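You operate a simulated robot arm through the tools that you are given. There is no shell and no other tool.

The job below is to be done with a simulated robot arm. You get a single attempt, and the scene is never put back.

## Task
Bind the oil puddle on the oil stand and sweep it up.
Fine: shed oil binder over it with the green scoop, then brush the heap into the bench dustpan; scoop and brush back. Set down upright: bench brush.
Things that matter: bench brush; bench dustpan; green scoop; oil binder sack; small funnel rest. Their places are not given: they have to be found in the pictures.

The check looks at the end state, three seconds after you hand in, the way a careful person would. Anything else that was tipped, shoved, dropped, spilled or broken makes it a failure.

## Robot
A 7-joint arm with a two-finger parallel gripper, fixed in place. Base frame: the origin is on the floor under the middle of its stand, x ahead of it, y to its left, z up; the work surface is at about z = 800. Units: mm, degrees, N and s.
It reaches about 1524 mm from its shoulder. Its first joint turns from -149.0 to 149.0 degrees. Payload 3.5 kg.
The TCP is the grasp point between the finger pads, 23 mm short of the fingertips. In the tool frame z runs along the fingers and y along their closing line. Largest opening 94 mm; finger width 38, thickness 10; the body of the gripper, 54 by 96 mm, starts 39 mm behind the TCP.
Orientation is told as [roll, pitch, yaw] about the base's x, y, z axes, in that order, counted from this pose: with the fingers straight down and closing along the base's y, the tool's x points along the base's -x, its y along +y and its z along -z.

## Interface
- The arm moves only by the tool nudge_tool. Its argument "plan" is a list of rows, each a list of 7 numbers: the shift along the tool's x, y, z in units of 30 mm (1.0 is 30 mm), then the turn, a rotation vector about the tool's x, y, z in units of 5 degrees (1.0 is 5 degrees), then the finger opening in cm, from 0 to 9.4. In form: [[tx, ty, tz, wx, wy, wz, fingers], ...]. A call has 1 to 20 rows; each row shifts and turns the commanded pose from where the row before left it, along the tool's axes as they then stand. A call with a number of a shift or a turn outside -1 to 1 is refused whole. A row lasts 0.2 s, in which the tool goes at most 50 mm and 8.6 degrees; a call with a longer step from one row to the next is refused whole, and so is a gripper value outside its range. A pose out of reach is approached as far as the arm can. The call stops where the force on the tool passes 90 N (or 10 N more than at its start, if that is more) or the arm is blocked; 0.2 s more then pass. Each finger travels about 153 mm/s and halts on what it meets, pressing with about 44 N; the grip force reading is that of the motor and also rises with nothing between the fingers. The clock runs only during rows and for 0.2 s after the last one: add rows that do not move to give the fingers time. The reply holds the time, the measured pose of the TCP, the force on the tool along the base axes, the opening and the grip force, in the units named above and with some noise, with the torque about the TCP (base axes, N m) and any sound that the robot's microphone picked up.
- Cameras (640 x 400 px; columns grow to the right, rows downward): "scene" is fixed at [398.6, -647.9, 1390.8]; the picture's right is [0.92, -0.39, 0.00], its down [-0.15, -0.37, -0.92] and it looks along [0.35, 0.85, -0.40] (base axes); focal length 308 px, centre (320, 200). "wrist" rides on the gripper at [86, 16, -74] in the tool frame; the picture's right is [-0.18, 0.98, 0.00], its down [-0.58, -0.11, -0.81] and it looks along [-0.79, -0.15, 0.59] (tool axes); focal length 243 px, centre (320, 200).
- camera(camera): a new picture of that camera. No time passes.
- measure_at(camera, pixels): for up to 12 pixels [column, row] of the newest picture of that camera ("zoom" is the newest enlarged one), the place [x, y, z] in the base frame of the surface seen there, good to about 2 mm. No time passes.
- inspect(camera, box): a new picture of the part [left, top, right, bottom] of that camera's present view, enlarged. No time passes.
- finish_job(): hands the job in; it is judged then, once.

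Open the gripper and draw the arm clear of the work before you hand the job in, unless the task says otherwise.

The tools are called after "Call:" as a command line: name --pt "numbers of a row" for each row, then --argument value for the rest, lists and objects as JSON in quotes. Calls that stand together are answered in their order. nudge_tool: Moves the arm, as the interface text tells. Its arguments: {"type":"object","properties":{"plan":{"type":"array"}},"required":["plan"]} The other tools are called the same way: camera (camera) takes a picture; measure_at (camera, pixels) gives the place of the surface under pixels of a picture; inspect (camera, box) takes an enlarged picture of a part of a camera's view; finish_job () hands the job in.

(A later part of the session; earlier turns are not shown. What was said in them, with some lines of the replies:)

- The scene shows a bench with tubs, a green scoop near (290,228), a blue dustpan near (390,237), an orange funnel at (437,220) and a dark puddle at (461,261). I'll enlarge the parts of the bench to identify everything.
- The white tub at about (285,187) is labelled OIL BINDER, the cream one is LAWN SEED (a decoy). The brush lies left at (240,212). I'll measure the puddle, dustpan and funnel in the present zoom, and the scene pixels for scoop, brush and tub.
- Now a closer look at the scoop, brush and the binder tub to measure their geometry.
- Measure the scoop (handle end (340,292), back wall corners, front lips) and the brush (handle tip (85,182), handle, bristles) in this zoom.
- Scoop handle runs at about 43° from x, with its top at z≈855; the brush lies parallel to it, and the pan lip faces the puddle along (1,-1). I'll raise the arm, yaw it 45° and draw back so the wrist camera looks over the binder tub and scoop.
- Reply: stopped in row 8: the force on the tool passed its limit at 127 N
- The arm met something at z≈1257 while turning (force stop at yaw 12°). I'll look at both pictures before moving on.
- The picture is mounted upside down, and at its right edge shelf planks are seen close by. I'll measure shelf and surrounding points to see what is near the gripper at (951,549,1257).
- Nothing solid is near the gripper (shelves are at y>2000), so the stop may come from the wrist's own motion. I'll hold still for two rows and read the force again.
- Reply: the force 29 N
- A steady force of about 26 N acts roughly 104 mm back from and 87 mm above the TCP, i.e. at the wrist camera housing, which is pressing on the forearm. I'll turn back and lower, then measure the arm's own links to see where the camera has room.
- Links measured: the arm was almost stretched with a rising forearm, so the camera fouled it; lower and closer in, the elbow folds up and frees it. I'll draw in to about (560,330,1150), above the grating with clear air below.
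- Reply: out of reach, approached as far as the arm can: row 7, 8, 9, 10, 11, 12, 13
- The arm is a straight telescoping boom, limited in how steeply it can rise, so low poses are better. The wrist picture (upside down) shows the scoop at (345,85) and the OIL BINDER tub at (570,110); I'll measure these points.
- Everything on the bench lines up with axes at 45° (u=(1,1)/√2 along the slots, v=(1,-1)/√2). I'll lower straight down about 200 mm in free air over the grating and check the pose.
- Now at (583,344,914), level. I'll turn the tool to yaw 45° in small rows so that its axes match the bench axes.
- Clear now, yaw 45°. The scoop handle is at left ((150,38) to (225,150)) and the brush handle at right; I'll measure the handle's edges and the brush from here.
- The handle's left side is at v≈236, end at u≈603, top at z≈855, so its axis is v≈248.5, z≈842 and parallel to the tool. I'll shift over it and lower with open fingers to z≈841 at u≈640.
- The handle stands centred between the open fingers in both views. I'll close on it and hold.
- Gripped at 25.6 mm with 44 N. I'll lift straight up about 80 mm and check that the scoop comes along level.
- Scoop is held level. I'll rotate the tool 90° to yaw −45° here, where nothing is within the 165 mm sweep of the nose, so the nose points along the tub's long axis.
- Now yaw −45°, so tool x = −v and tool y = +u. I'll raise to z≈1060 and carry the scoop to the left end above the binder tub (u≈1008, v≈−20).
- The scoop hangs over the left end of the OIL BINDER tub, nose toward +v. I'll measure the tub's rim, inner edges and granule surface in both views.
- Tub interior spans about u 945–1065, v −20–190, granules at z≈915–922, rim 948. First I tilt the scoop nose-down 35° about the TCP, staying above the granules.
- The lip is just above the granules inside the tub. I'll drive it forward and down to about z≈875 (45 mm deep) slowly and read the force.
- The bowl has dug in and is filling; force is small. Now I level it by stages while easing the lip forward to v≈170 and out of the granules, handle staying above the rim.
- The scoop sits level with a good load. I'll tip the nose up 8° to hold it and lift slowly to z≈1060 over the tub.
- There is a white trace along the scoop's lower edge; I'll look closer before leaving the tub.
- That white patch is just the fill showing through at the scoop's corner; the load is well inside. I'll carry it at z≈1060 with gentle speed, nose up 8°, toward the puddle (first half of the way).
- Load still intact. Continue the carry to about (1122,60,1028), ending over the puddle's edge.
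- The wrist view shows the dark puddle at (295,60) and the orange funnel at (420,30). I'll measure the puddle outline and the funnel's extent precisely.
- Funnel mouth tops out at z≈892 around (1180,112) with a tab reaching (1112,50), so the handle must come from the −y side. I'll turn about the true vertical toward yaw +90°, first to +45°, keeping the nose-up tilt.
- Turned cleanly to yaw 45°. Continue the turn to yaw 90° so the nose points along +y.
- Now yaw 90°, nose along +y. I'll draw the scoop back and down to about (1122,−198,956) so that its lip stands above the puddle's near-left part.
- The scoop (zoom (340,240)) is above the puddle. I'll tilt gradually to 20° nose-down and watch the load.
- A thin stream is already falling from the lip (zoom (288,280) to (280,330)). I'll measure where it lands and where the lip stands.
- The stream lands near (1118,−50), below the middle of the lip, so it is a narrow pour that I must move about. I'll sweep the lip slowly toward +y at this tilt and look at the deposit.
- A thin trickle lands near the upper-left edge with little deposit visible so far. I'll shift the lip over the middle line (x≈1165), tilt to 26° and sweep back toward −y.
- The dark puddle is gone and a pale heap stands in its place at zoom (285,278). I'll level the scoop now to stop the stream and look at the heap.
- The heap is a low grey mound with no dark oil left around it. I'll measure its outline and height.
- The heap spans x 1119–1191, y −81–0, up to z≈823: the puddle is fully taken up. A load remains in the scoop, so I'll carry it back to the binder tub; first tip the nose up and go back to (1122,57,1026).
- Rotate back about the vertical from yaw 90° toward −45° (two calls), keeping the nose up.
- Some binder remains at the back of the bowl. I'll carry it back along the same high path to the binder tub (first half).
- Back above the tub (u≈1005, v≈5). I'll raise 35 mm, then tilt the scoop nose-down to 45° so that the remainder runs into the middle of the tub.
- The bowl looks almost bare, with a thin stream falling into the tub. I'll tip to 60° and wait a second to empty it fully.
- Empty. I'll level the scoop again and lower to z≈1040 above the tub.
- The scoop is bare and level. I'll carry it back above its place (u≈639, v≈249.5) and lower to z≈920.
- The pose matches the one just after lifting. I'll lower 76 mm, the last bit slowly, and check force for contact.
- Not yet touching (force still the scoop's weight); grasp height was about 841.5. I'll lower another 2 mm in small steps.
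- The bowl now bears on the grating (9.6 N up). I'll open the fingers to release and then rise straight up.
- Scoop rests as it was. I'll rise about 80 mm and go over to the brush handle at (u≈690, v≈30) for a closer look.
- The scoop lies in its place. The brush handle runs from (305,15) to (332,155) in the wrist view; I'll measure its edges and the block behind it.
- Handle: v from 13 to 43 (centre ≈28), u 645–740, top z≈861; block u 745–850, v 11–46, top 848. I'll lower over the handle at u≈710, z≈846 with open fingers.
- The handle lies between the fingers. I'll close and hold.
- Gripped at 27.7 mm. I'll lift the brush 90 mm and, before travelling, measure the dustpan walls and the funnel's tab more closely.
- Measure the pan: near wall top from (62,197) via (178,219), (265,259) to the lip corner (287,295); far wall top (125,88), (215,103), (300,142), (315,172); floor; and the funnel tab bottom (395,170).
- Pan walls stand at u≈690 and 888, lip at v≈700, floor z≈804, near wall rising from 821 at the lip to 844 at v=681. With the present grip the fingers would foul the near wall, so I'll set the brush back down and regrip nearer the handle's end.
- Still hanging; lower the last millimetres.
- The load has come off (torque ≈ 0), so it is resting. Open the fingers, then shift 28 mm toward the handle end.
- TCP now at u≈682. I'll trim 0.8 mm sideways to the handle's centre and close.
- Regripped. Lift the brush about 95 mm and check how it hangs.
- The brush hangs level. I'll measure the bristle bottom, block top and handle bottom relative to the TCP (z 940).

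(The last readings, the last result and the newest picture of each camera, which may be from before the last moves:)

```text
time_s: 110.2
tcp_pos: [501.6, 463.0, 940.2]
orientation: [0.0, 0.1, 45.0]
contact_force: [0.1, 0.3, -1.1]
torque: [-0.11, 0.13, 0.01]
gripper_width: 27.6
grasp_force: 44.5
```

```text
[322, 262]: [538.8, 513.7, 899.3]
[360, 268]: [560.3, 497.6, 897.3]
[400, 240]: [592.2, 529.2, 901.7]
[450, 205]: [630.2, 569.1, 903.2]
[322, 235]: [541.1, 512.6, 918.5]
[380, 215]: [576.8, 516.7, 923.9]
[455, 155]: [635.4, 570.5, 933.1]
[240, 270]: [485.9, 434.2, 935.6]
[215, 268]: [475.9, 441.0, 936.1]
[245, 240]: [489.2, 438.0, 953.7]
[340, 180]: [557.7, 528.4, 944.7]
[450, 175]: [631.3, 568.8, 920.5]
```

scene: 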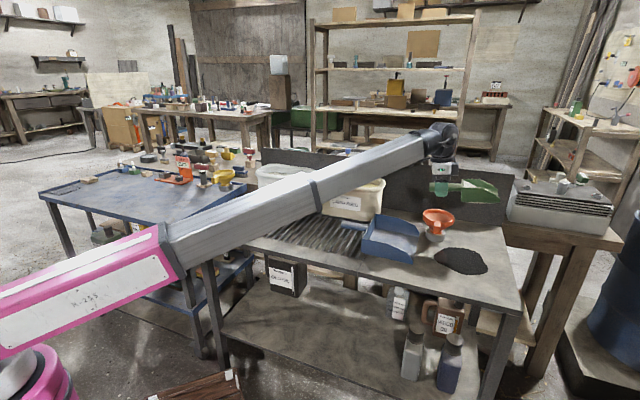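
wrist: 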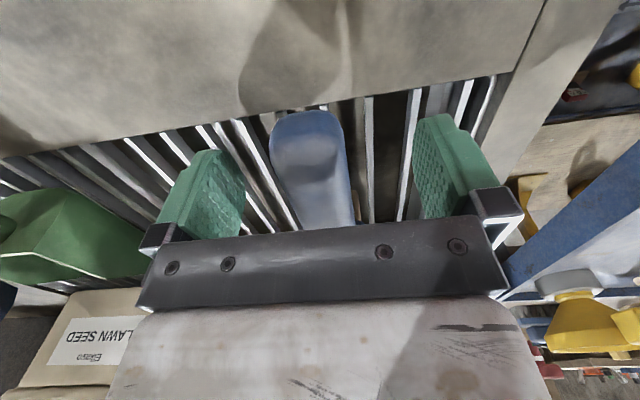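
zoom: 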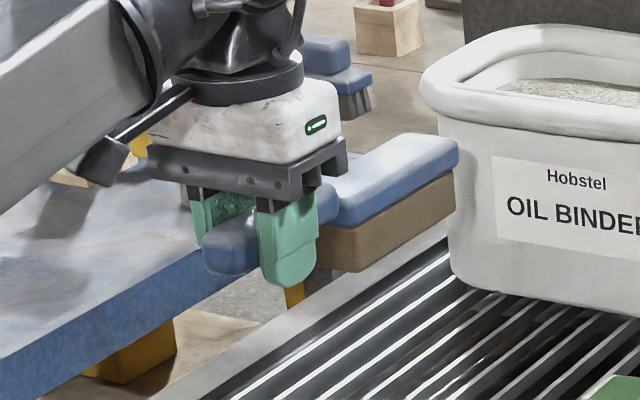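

Bristle bottom is ≈46 mm below the TCP and the handle bottom ≈8 mm below it. I'll carry the brush along v, slightly rising and keeping u low to stay clear of the funnel's tab (u≥822), to beyond the heap.

Call:
nudge_tool --pt "0.051 -0.5 -0.049 0 0 0 1.5" --pt "0.051 -0.915 -0.049 0 0 0 1.5" --pt "0.051 -0.915 -0.049 0 0 0 1.5" --pt "0.051 -0.915 -0.049 0 0 0 1.5" --pt "0.051 -0.915 -0.049 0 0 0 1.5" --pt "0.051 -0.915 -0.049 0 0 0 1.5" --pt "0.051 -0.915 -0.049 0 0 0 1.5" --pt "0.051 -0.915 -0.049 0 0 0 1.5" --pt "0.051 -0.915 -0.049 0 0 0 1.5" --pt "0.051 -0.915 -0.049 0 0 0 1.5" --pt "0.051 -0.915 -0.049 0 0 0 1.5" --pt "0.051 -0.915 -0.049 0 0 0 1.5" --pt "0.051 -0.915 -0.049 0 0 0 1.5" --pt "0.051 -0.915 -0.049 0 0 0 1.5" --pt "0.051 -0.915 -0.049 0 0 0 1.5" --pt "0.051 -0.915 -0.049 0 0 0 1.5" --pt "0.051 -0.915 -0.049 0 0 0 1.5" --pt "0.051 -0.5 -0.049 0 0 0 1.5"

Call:
camera --camera "scene"

```text
time_s: 114.0
tcp_pos: [814.9, 111.7, 966.1]
orientation: [0.0, 0.1, 45.0]
contact_force: [0.5, 0.1, -2.2]
torque: [-0.15, 0.15, 0.0]
gripper_width: 28.0
grasp_force: 44.0
```

```text
taken
```

scene: 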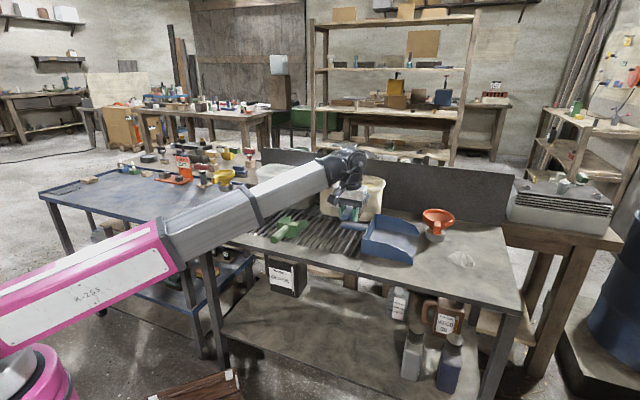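

On track at u≈655, v≈497. Continue to v≈960.

Call:
nudge_tool --pt "0.045 -0.5 -0.037 0 0 0 1.5" --pt "0.045 -0.9 -0.037 0 0 0 1.5" --pt "0.045 -0.93 -0.037 0 0 0 1.5" --pt "0.045 -0.93 -0.037 0 0 0 1.5" --pt "0.045 -0.93 -0.037 0 0 0 1.5" --pt "0.045 -0.93 -0.037 0 0 0 1.5" --pt "0.045 -0.93 -0.037 0 0 0 1.5" --pt "0.045 -0.93 -0.037 0 0 0 1.5" --pt "0.045 -0.93 -0.037 0 0 0 1.5" --pt "0.045 -0.93 -0.037 0 0 0 1.5" --pt "0.045 -0.93 -0.037 0 0 0 1.5" --pt "0.045 -0.93 -0.037 0 0 0 1.5" --pt "0.045 -0.93 -0.037 0 0 0 1.5" --pt "0.045 -0.93 -0.037 0 0 0 1.5" --pt "0.045 -0.93 -0.037 0 0 0 1.5" --pt "0.045 -0.93 -0.037 0 0 0 1.5" --pt "0.045 -0.93 -0.037 0 0 0 1.5" --pt "0.0 -0.5 0 0 0 0 1.5" --pt "0 0 0 0 0 0 1.5"

Call:
inspect --camera "scene" --box '[360, 150, 560, 300]'

Call:
camera --camera "wrist"

```text
time_s: 118.0
tcp_pos: [1135.5, -240.8, 983.5]
orientation: [0.1, 0.1, 45.0]
contact_force: [0.6, -0.6, -1.9]
torque: [-0.15, 0.12, -0.01]
gripper_width: 27.7
grasp_force: 44.1
```

```text
2.67 times, centred on (460, 225) of scene
```

zoom: 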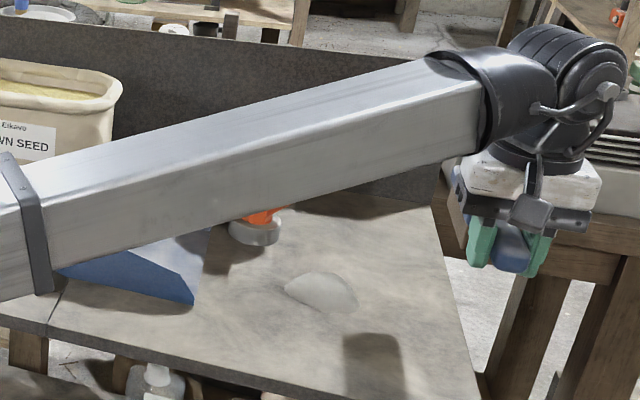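

```text
taken
```

wrist: 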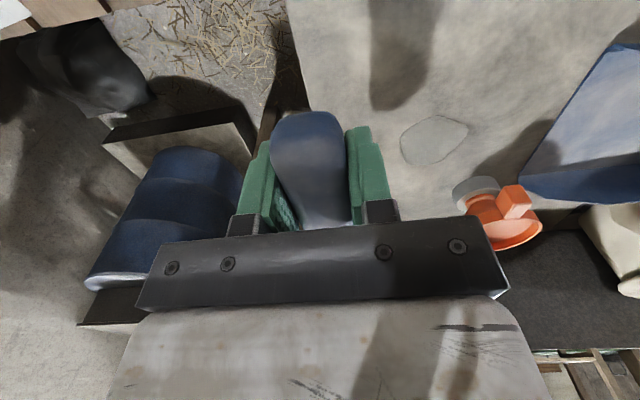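

The brush is past the heap at v≈973, possibly beyond the bench's edge. I'll measure the bench edge, the heap and the pan lip from this wrist view.

Call:
measure_at --camera "wrist" --pixels '[[298, 40], [305, 80], [315, 108], [290, 15], [400, 140], [435, 116], [467, 128], [450, 155], [420, 166], [435, 140], [520, 195], [605, 50]]'

Call:
measure_at --camera "scene" --pixels '[[526, 255], [530, 270], [536, 290], [515, 225], [505, 200], [490, 240], [500, 260], [510, 280]]'

```text
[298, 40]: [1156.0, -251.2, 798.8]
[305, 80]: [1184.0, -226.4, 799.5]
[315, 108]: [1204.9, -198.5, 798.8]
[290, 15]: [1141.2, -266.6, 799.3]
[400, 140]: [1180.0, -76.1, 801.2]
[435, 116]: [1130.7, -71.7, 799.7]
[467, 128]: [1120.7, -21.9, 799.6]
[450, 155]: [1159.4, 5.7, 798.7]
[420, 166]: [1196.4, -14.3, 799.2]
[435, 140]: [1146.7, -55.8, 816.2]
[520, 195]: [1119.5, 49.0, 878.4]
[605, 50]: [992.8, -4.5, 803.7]
```

```text
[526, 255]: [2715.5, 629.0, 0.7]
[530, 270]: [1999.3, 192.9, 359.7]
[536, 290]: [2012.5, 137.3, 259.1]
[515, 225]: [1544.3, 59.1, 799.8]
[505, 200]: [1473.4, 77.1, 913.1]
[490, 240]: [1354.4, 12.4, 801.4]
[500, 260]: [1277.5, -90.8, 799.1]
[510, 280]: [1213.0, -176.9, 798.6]
```

The bench edge is at v≈995, the heap covers u 750–812, v 803–888. I'll move to u≈662, v≈930 and lower until the bristles are a few millimetres above the bench.

Call:
nudge_tool --pt "-0.489 0.715 0 0 0 0 1.5" --pt "-0.489 0.715 0 0 0 0 1.5" --pt "0 0 0.6 0 0 0 1.5" --pt "0 0 0.8 0 0 0 1.5" --pt "0 0 0.8 0 0 0 1.5" --pt "0 0 0.8 0 0 0 1.5" --pt "0 0 0.7 0 0 0 1.5" --pt "0 0 0.5 0 0 0 1.5" --pt "0 0 0.23 0 0 0 1.5" --pt "0 0 0 0 0 0 1.5" --pt "0 0 0 0 0 0 1.5"

Call:
inspect --camera "scene" --box '[400, 180, 540, 300]'

```text
time_s: 120.4
tcp_pos: [1127.1, -190.5, 852.5]
orientation: [-0.1, 0.0, 44.9]
contact_force: [0.4, 0.8, -2.0]
torque: [-0.11, 0.14, 0.01]
gripper_width: 27.6
grasp_force: 43.7
```

```text
3.33 times, centred on (470, 240) of scene
```

zoom: 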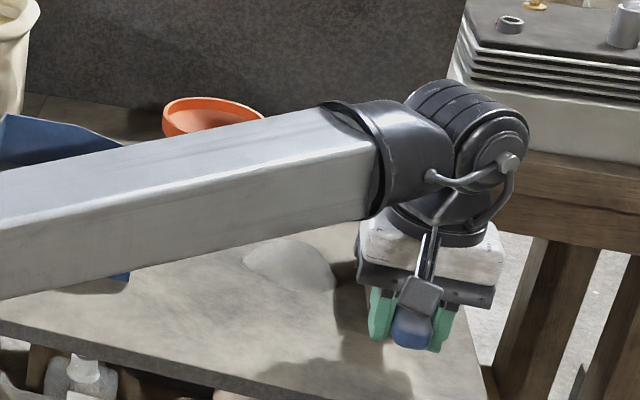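

TCP at u≈662, v≈932, z≈852.5. Lower gently until the bristles just touch.

Call:
nudge_tool --pt "0 0 0.06 0 0 0 1.5" --pt "0 0 0.06 0 0 0 1.5" --pt "0 0 0.05 0 0 0 1.5" --pt "0 0 0 0 0 0 1.5" --pt "0 0 0 0 0 0 1.5"

```text
time_s: 121.6
tcp_pos: [1126.0, -189.3, 846.5]
orientation: [0.1, 0.2, 45.0]
contact_force: [-0.3, 0.7, -2.1]
torque: [-0.13, 0.13, 0.0]
gripper_width: 27.7
grasp_force: 44.0
```

Call:
nudge_tool --pt "0 0 0.03 0 0 0 1.5" --pt "0 0 0.02 0 0 0 1.5" --pt "0 0 0 0 0 0 1.5" --pt "0 0 0 0 0 0 1.5"

```text
time_s: 122.6
tcp_pos: [1125.7, -189.2, 844.8]
orientation: [0.0, 0.0, 44.9]
contact_force: [-0.4, -1.2, 4.2]
torque: [0.48, -0.53, 0.02]
gripper_width: 27.7
grasp_force: 44.1
```

The bristles touch with about 6 N at z≈845. I'll ease off 0.5 mm and start the sweep toward −v (tool +y) over the first 120 mm, then look.

Call:
nudge_tool --pt "0 0 -0.017 0 0 0 1.5" --pt "0 0.3 0 0 0 0 1.5" --pt "0 0.4 0 0 0 0 1.5" --pt "0 0.4 0 0 0 0 1.5" --pt "0 0.4 0 0 0 0 1.5" --pt "0 0.4 0 0 0 0 1.5" --pt "0 0.4 0 0 0 0 1.5" --pt "0 0.4 0 0 0 0 1.5" --pt "0 0 0 0 0 0 1.5"

Call:
inspect --camera "scene" --box '[380, 180, 520, 300]'

Call:
camera --camera "wrist"

```text
time_s: 124.6
tcp_pos: [1070.0, -131.8, 845.8]
orientation: [0.0, 0.1, 45.0]
contact_force: [-0.2, -0.2, -1.4]
torque: [-0.12, 0.11, -0.02]
gripper_width: 27.6
grasp_force: 44.1
```

```text
3.33 times, centred on (450, 240) of scene
```

zoom: 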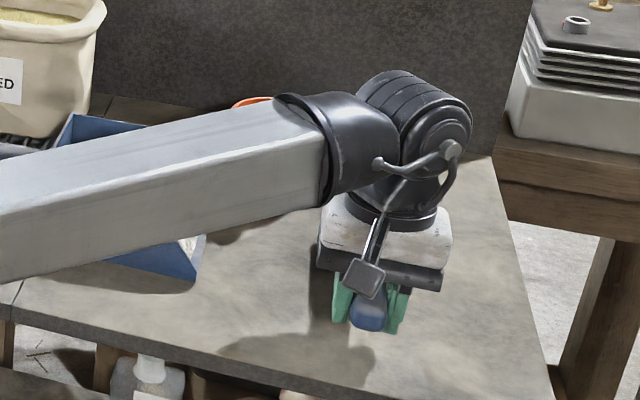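

```text
taken
```

wrist: 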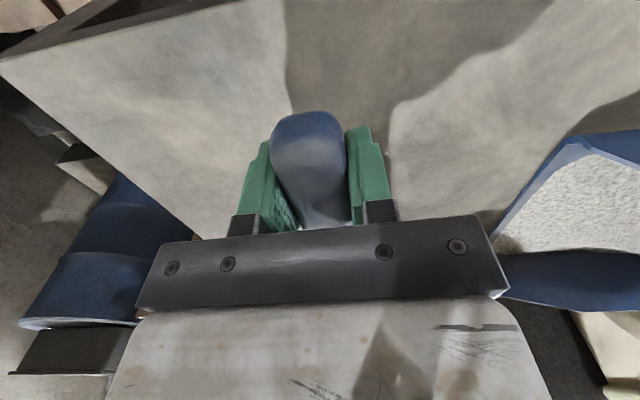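

The pan already shows white material in the wrist view at (570,200). I'll look closer before continuing.

Call:
inspect --camera "wrist" --box '[440, 100, 640, 260]'

Call:
measure_at --camera "wrist" --pixels '[[520, 225], [560, 180], [600, 200], [630, 160], [500, 240], [560, 230], [610, 240], [545, 215], [590, 160], [470, 205]]'

```text
2.50 times, centred on (540, 180) of wrist
```

zoom: 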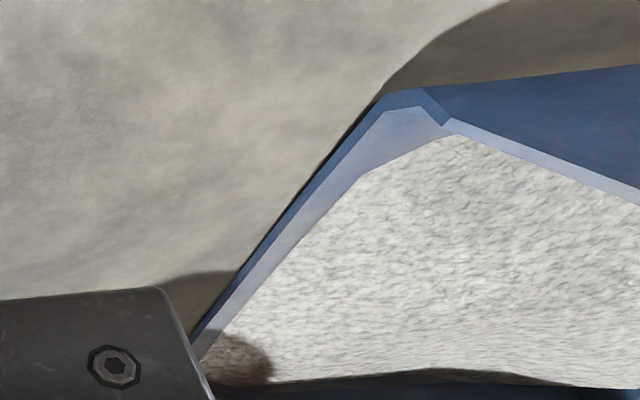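

```text
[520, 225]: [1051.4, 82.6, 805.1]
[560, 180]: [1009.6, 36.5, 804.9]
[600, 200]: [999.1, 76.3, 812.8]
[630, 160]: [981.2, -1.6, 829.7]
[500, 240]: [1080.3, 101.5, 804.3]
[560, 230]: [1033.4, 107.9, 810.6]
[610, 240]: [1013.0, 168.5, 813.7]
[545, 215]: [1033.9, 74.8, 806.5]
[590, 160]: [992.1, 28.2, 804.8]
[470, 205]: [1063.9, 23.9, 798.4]
```

The swept material lies in the pan (z≈805–814 over its floor at 804). I'll continue the stroke to just short of the lip (v≈735), shifting 8 mm away from the funnel's tab, to take any remainder along.

Call:
nudge_tool --pt "0.13 0.3 0.01 0 0 0 1.5" --pt "0.13 0.4 0.01 0 0 0 1.5" --pt "0 0.4 0 0 0 0 1.5" --pt "0 0.4 0 0 0 0 1.5" --pt "0 0.4 0 0 0 0 1.5" --pt "0 0.4 0 0 0 0 1.5" --pt "0 0.4 0 0 0 0 1.5" --pt "0 0.4 0 0 0 0 1.5" --pt "0 0.4 0 0 0 0 1.5" --pt "0 0.3 0 0 0 0 1.5" --pt "0 0 0 0 0 0 1.5"

Call:
camera --camera "wrist"

Call:
inspect --camera "scene" --box '[360, 180, 520, 300]'

```text
time_s: 127.0
tcp_pos: [984.3, -55.8, 846.3]
orientation: [0.1, 0.1, 45.0]
contact_force: [-0.5, 0.2, 0.3]
torque: [0.17, -0.23, 0.03]
gripper_width: 27.7
grasp_force: 43.3
```

```text
taken
```

wrist: 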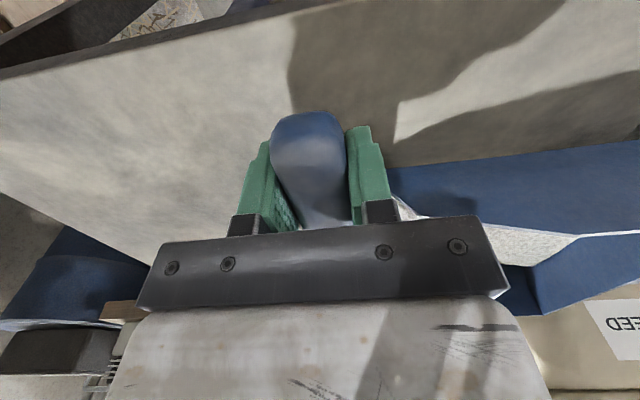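

```text
3.33 times, centred on (440, 240) of scene
```

zoom: 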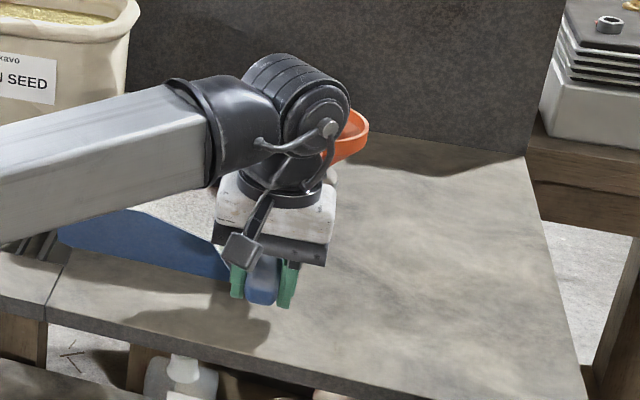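

The bench where the heap was is clean. Before lifting I'll back off 36 mm along −u so the block cannot catch the funnel's tab, then rise to z≈960 and inspect.

Call:
nudge_tool --pt "0 0 -0.05 0 0 0 1.5" --pt "0.4 0 0 0 0 0 1.5" --pt "0.4 0 0 0 0 0 1.5" --pt "0.4 0 0 0 0 0 1.5" --pt "0 0 -0.5 0 0 0 1.5" --pt "0 0 -0.8 0 0 0 1.5" --pt "0 0 -0.8 0 0 0 1.5" --pt "0 0 -0.8 0 0 0 1.5" --pt "0 0 -0.8 0 0 0 1.5" --pt "0 0 0 0 0 0 1.5"

Call:
camera --camera "scene"

Call:
inspect --camera "scene" --box '[350, 190, 510, 300]'

```text
time_s: 129.2
tcp_pos: [956.8, -83.2, 957.7]
orientation: [0.0, 0.2, 45.1]
contact_force: [0.2, -0.1, -2.3]
torque: [-0.12, 0.12, -0.01]
gripper_width: 27.9
grasp_force: 43.7
```

```text
taken
```

scene: 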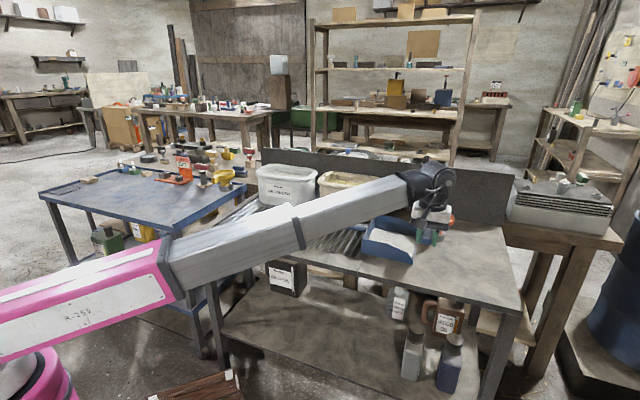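

```text
3.64 times, centred on (430, 245) of scene
```

zoom: 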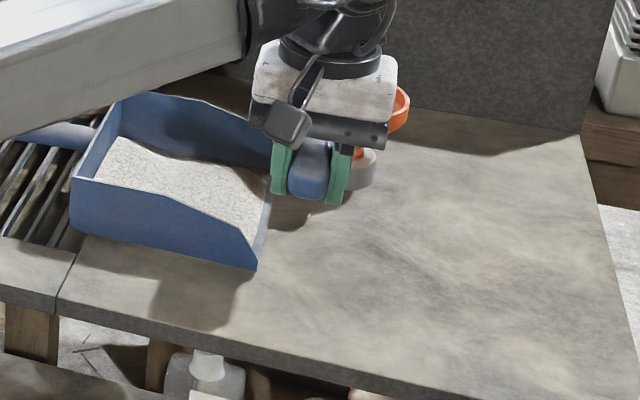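

The pan holds the sweepings and the bench is clean. Now I carry the brush back along v toward its place (two calls).

Call:
nudge_tool --pt "-0.05 0.5 0.015 0 0 0 1.5" --pt "-0.083 0.907 0.023 0 0 0 1.5" --pt "-0.083 0.907 0.023 0 0 0 1.5" --pt "-0.083 0.907 0.023 0 0 0 1.5" --pt "-0.083 0.907 0.023 0 0 0 1.5" --pt "-0.083 0.907 0.023 0 0 0 1.5" --pt "-0.083 0.907 0.023 0 0 0 1.5" --pt "-0.083 0.907 0.023 0 0 0 1.5" --pt "-0.083 0.907 0.023 0 0 0 1.5" --pt "-0.083 0.907 0.023 0 0 0 1.5" --pt "-0.083 0.907 0.023 0 0 0 1.5" --pt "-0.083 0.907 0.023 0 0 0 1.5" --pt "-0.083 0.907 0.023 0 0 0 1.5" --pt "-0.083 0.907 0.023 0 0 0 1.5" --pt "-0.05 0.5 0.015 0 0 0 1.5"

```text
time_s: 132.4
tcp_pos: [710.0, 213.8, 948.3]
orientation: [0.1, 0.1, 45.0]
contact_force: [-0.9, 0.7, -1.7]
torque: [-0.13, 0.14, 0.01]
gripper_width: 27.8
grasp_force: 44.0
```

At u≈653, v≈351. Continue to above the brush's place (u≈682, v≈27.6).

Call:
nudge_tool --pt "-0.04 0.46 0.01 0 0 0 1.5" --pt "-0.08 0.896 0.02 0 0 0 1.5" --pt "-0.08 0.896 0.02 0 0 0 1.5" --pt "-0.08 0.896 0.02 0 0 0 1.5" --pt "-0.08 0.896 0.02 0 0 0 1.5" --pt "-0.08 0.896 0.02 0 0 0 1.5" --pt "-0.08 0.896 0.02 0 0 0 1.5" --pt "-0.08 0.896 0.02 0 0 0 1.5" --pt "-0.08 0.896 0.02 0 0 0 1.5" --pt "-0.08 0.896 0.02 0 0 0 1.5" --pt "-0.08 0.896 0.02 0 0 0 1.5" --pt "-0.08 0.896 0.02 0 0 0 1.5" --pt "-0.043 0.464 0.01 0 0 0 1.5" --pt "0 0 0 0 0 0 1.5"

Call:
inspect --camera "scene" --box '[195, 160, 285, 220]'

```text
time_s: 135.4
tcp_pos: [502.7, 463.0, 941.0]
orientation: [0.0, 0.1, 44.8]
contact_force: [-0.1, -0.3, -1.7]
torque: [-0.1, 0.16, 0.03]
gripper_width: 27.9
grasp_force: 44.2
```

```text
6.67 times, centred on (240, 190) of scene
```

zoom: 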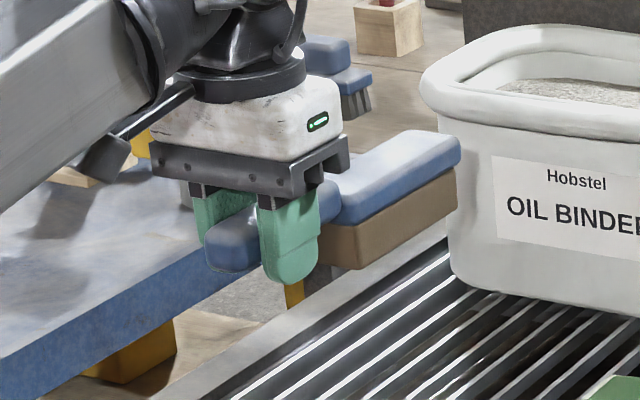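

The pose equals the one just after lifting. Lower 93 mm, then creep to contact.

Call:
nudge_tool --pt "0 0 0.5 0 0 0 1.5" --pt "0 0 0.7 0 0 0 1.5" --pt "0 0 0.7 0 0 0 1.5" --pt "0 0 0.6 0 0 0 1.5" --pt "0 0 0.4 0 0 0 1.5" --pt "0 0 0.2 0 0 0 1.5" --pt "0 0 0 0 0 0 1.5" --pt "0 0 0 0 0 0 1.5"

Call:
nudge_tool --pt "0 0 0.03 0 0 0 1.5" --pt "0 0 0 0 0 0 1.5" --pt "0 0 0 0 0 0 1.5"

```text
time_s: 137.2
tcp_pos: [503.4, 462.6, 847.0]
orientation: [0.0, 0.0, 45.0]
contact_force: [-0.1, -0.1, -1.8]
torque: [-0.1, 0.13, -0.02]
gripper_width: 27.6
grasp_force: 43.8
```

```text
time_s: 138.0
tcp_pos: [503.1, 463.8, 847.9]
orientation: [0.0, 0.1, 45.0]
contact_force: [1.1, -1.0, -2.3]
torque: [-0.12, 0.1, 0.01]
gripper_width: 27.8
grasp_force: 44.1
```

Still hanging at z≈847; lower another 2 mm in small steps.

Call:
nudge_tool --pt "0 0 0.03 0 0 0 1.5" --pt "0 0 0.02 0 0 0 1.5" --pt "0 0 0 0 0 0 1.5" --pt "0 0 0 0 0 0 1.5"

```text
time_s: 139.0
tcp_pos: [503.2, 462.6, 846.1]
orientation: [0.1, 0.1, 45.0]
contact_force: [1.0, -0.1, -1.8]
torque: [-0.12, 0.14, -0.01]
gripper_width: 27.9
grasp_force: 44.7
```

Call:
nudge_tool --pt "0 0 0.025 0 0 0 1.5" --pt "0 0 0 0 0 0 1.5" --pt "0 0 0 0 0 0 1.5"

```text
time_s: 139.8
tcp_pos: [502.2, 462.4, 845.3]
orientation: [0.0, 0.0, 45.1]
contact_force: [-1.6, -0.9, 8.5]
torque: [1.01, -1.05, 0.04]
gripper_width: 27.9
grasp_force: 44.0
```

The bristles bear on the grating now (8.5 N). Ease off slightly, open the fingers, and look.

Call:
nudge_tool --pt "0 0 -0.012 0 0 0 1.5" --pt "0 0 0 0 0 0 1.5" --pt "0 0 0 0 0 0 4.0" --pt "0 0 0 0 0 0 6.0" --pt "0 0 0 0 0 0 9.0" --pt "0 0 0 0 0 0 9.4" --pt "0 0 0 0 0 0 9.4"

Call:
inspect --camera "scene" --box '[195, 180, 285, 240]'

```text
time_s: 141.4
tcp_pos: [503.0, 462.5, 844.9]
orientation: [0.0, 0.1, 45.0]
contact_force: [0.3, -0.7, 0.4]
torque: [0.0, -0.02, -0.01]
gripper_width: 94.1
grasp_force: 0.1
```

```text
6.67 times, centred on (240, 210) of scene
```

zoom: 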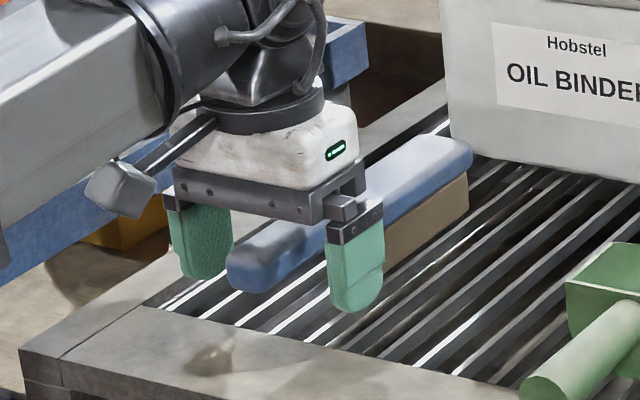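

The brush stands upright in its old place and the fingers are clear. I'll rise straight up, then draw the arm aside over the front of the bench.

Call:
nudge_tool --pt "0 0 -0.4 0 0 0 9.4" --pt "0 0 -0.7 0 0 0 9.4" --pt "0 0 -0.8 0 0 0 9.4" --pt "0 0 -0.8 0 0 0 9.4" --pt "0 0 -0.6 0 0 0 9.4" --pt "0.17 -0.8 -0.05 0 0 0 9.4" --pt "0.17 -0.9 -0.05 0 0 0 9.4" --pt "0.17 -0.9 -0.05 0 0 0 9.4" --pt "0.17 -0.9 -0.05 0 0 0 9.4" --pt "0.17 -0.9 -0.05 0 0 0 9.4" --pt "0.17 -0.9 -0.05 0 0 0 9.4" --pt "0.17 -0.9 -0.05 0 0 0 9.4" --pt "0.17 -0.9 -0.05 0 0 0 9.4" --pt "0.17 -0.9 -0.05 0 0 0 9.4" --pt "0.17 -0.9 -0.05 0 0 0 9.4" --pt "0.17 -0.9 -0.05 0 0 0 9.4" --pt "0 0 0 0 0 0 9.4"

Call:
camera --camera "scene"

Call:
inspect --camera "scene" --box '[190, 150, 350, 260]'

Call:
inspect --camera "scene" --box '[340, 180, 540, 310]'

```text
time_s: 145.0
tcp_pos: [670.7, 216.3, 959.1]
orientation: [0.0, 0.2, 45.0]
contact_force: [-0.5, 0.3, -0.2]
torque: [0.03, -0.04, 0.01]
gripper_width: 94.3
grasp_force: 0.1
```

```text
taken
```

scene: 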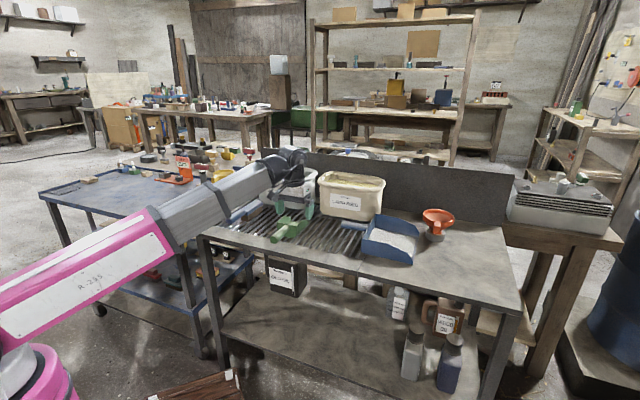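

```text
3.64 times, centred on (270, 205) of scene
```

zoom: 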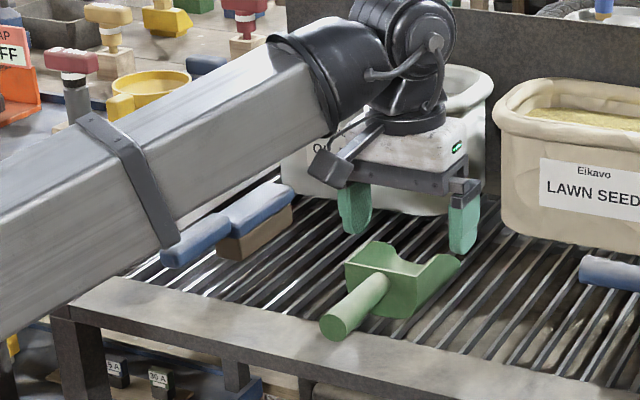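

```text
3.08 times, centred on (440, 245) of scene
```

zoom: 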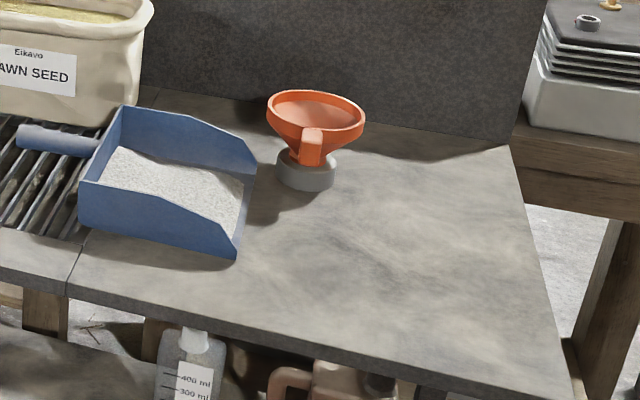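

The bench is clean, funnel and tubs stand untouched, scoop and brush lie in their places. I'll draw the arm off the front of the bench and measure the final positions.

Call:
nudge_tool --pt "0.7 -0.853 -0.14 0 0 0 9.4" --pt "0.7 -0.853 -0.14 0 0 0 9.4" --pt "0.7 -0.853 -0.14 0 0 0 9.4" --pt "0.7 -0.853 -0.14 0 0 0 9.4" --pt "0.7 -0.853 -0.14 0 0 0 9.4" --pt "0.7 -0.853 -0.14 0 0 0 9.4" --pt "0.7 -0.853 -0.14 0 0 0 9.4" --pt "0 0 0 0 0 0 9.4"

Call:
camera --camera "scene"

Call:
inspect --camera "scene" --box '[215, 190, 325, 259]'

```text
time_s: 146.8
tcp_pos: [692.9, -15.0, 990.6]
orientation: [0.0, 0.2, 45.0]
contact_force: [0.6, -0.3, 0.4]
torque: [0.0, -0.03, -0.01]
gripper_width: 93.9
grasp_force: 0.0
```

```text
taken
```

scene: 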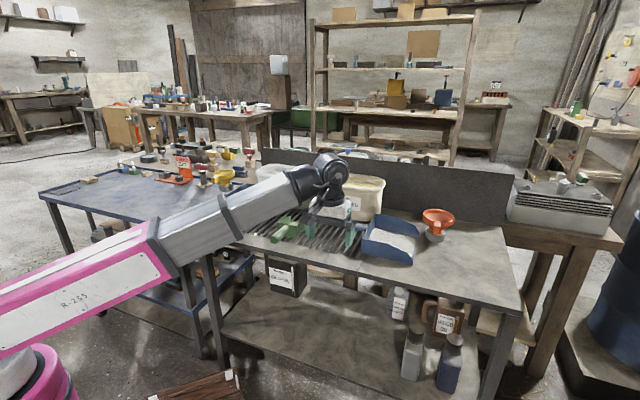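

```text
5.80 times, centred on (270, 224) of scene
```

zoom: 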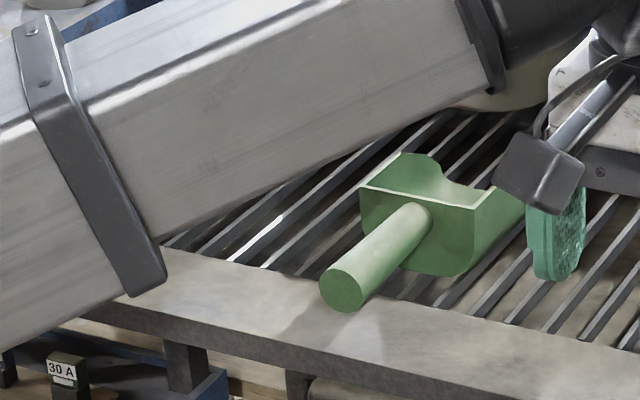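

The scoop's outline matches the first picture almost to the pixel. I'll check the pan and funnel positions once more against the earlier readings before handing in.

Call:
measure_at --camera "scene" --pixels '[[363, 249], [375, 215], [418, 235], [411, 262], [453, 217], [437, 240], [390, 240], [400, 245], [460, 260], [475, 265]]'

Call:
inspect --camera "scene" --box '[355, 200, 465, 275]'

```text
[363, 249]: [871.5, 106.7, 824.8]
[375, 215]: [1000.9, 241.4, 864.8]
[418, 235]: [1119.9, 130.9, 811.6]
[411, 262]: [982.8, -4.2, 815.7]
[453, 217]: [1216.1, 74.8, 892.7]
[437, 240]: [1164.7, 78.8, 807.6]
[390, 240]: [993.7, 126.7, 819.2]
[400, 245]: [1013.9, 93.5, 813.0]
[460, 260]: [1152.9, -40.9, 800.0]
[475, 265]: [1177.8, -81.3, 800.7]
```

```text
5.33 times, centred on (410, 238) of scene
```

zoom: 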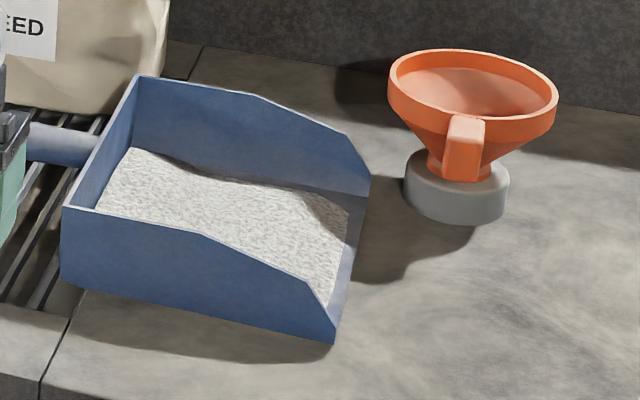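

Pan and funnel read the same places as at the start, within 2 mm. The sweepings lie in the pan, the bench is bare at z≈800, the scoop and brush are back with the brush upright, and the gripper is open and clear. I hand the job in.

Call:
finish_job

```text
The job is handed in.
```

The oil puddle is bound and swept up, and the job is handed in; I haven't seen a verdict from the check.

- **Binding:** I shed binder from the white OIL BINDER tub over the puddle with the green scoop. The dark oil disappeared and left a low grey heap. I tipped the binder left in the scoop back into the same tub.
- **Sweeping:** I brushed the heap into the bench dustpan. The stand is bare where the puddle was, and the last pictures show the sweepings lying in the pan.
- **Scoop and brush:** Both are back in their places. The scoop matches its first picture almost exactly, and the brush stands upright on the grating.
- **Everything else:** The dustpan and funnel measure within about 2 mm of where they started. I saw nothing tipped or spilled.
- **One contact:** Early on, before I picked anything up, the wrist camera pressed against the arm's own forearm and the move stopped at 127 N. I saw no damage and nothing on the bench was touched.

The gripper is open and drawn back toward the front of the bench, above it and touching nothing.
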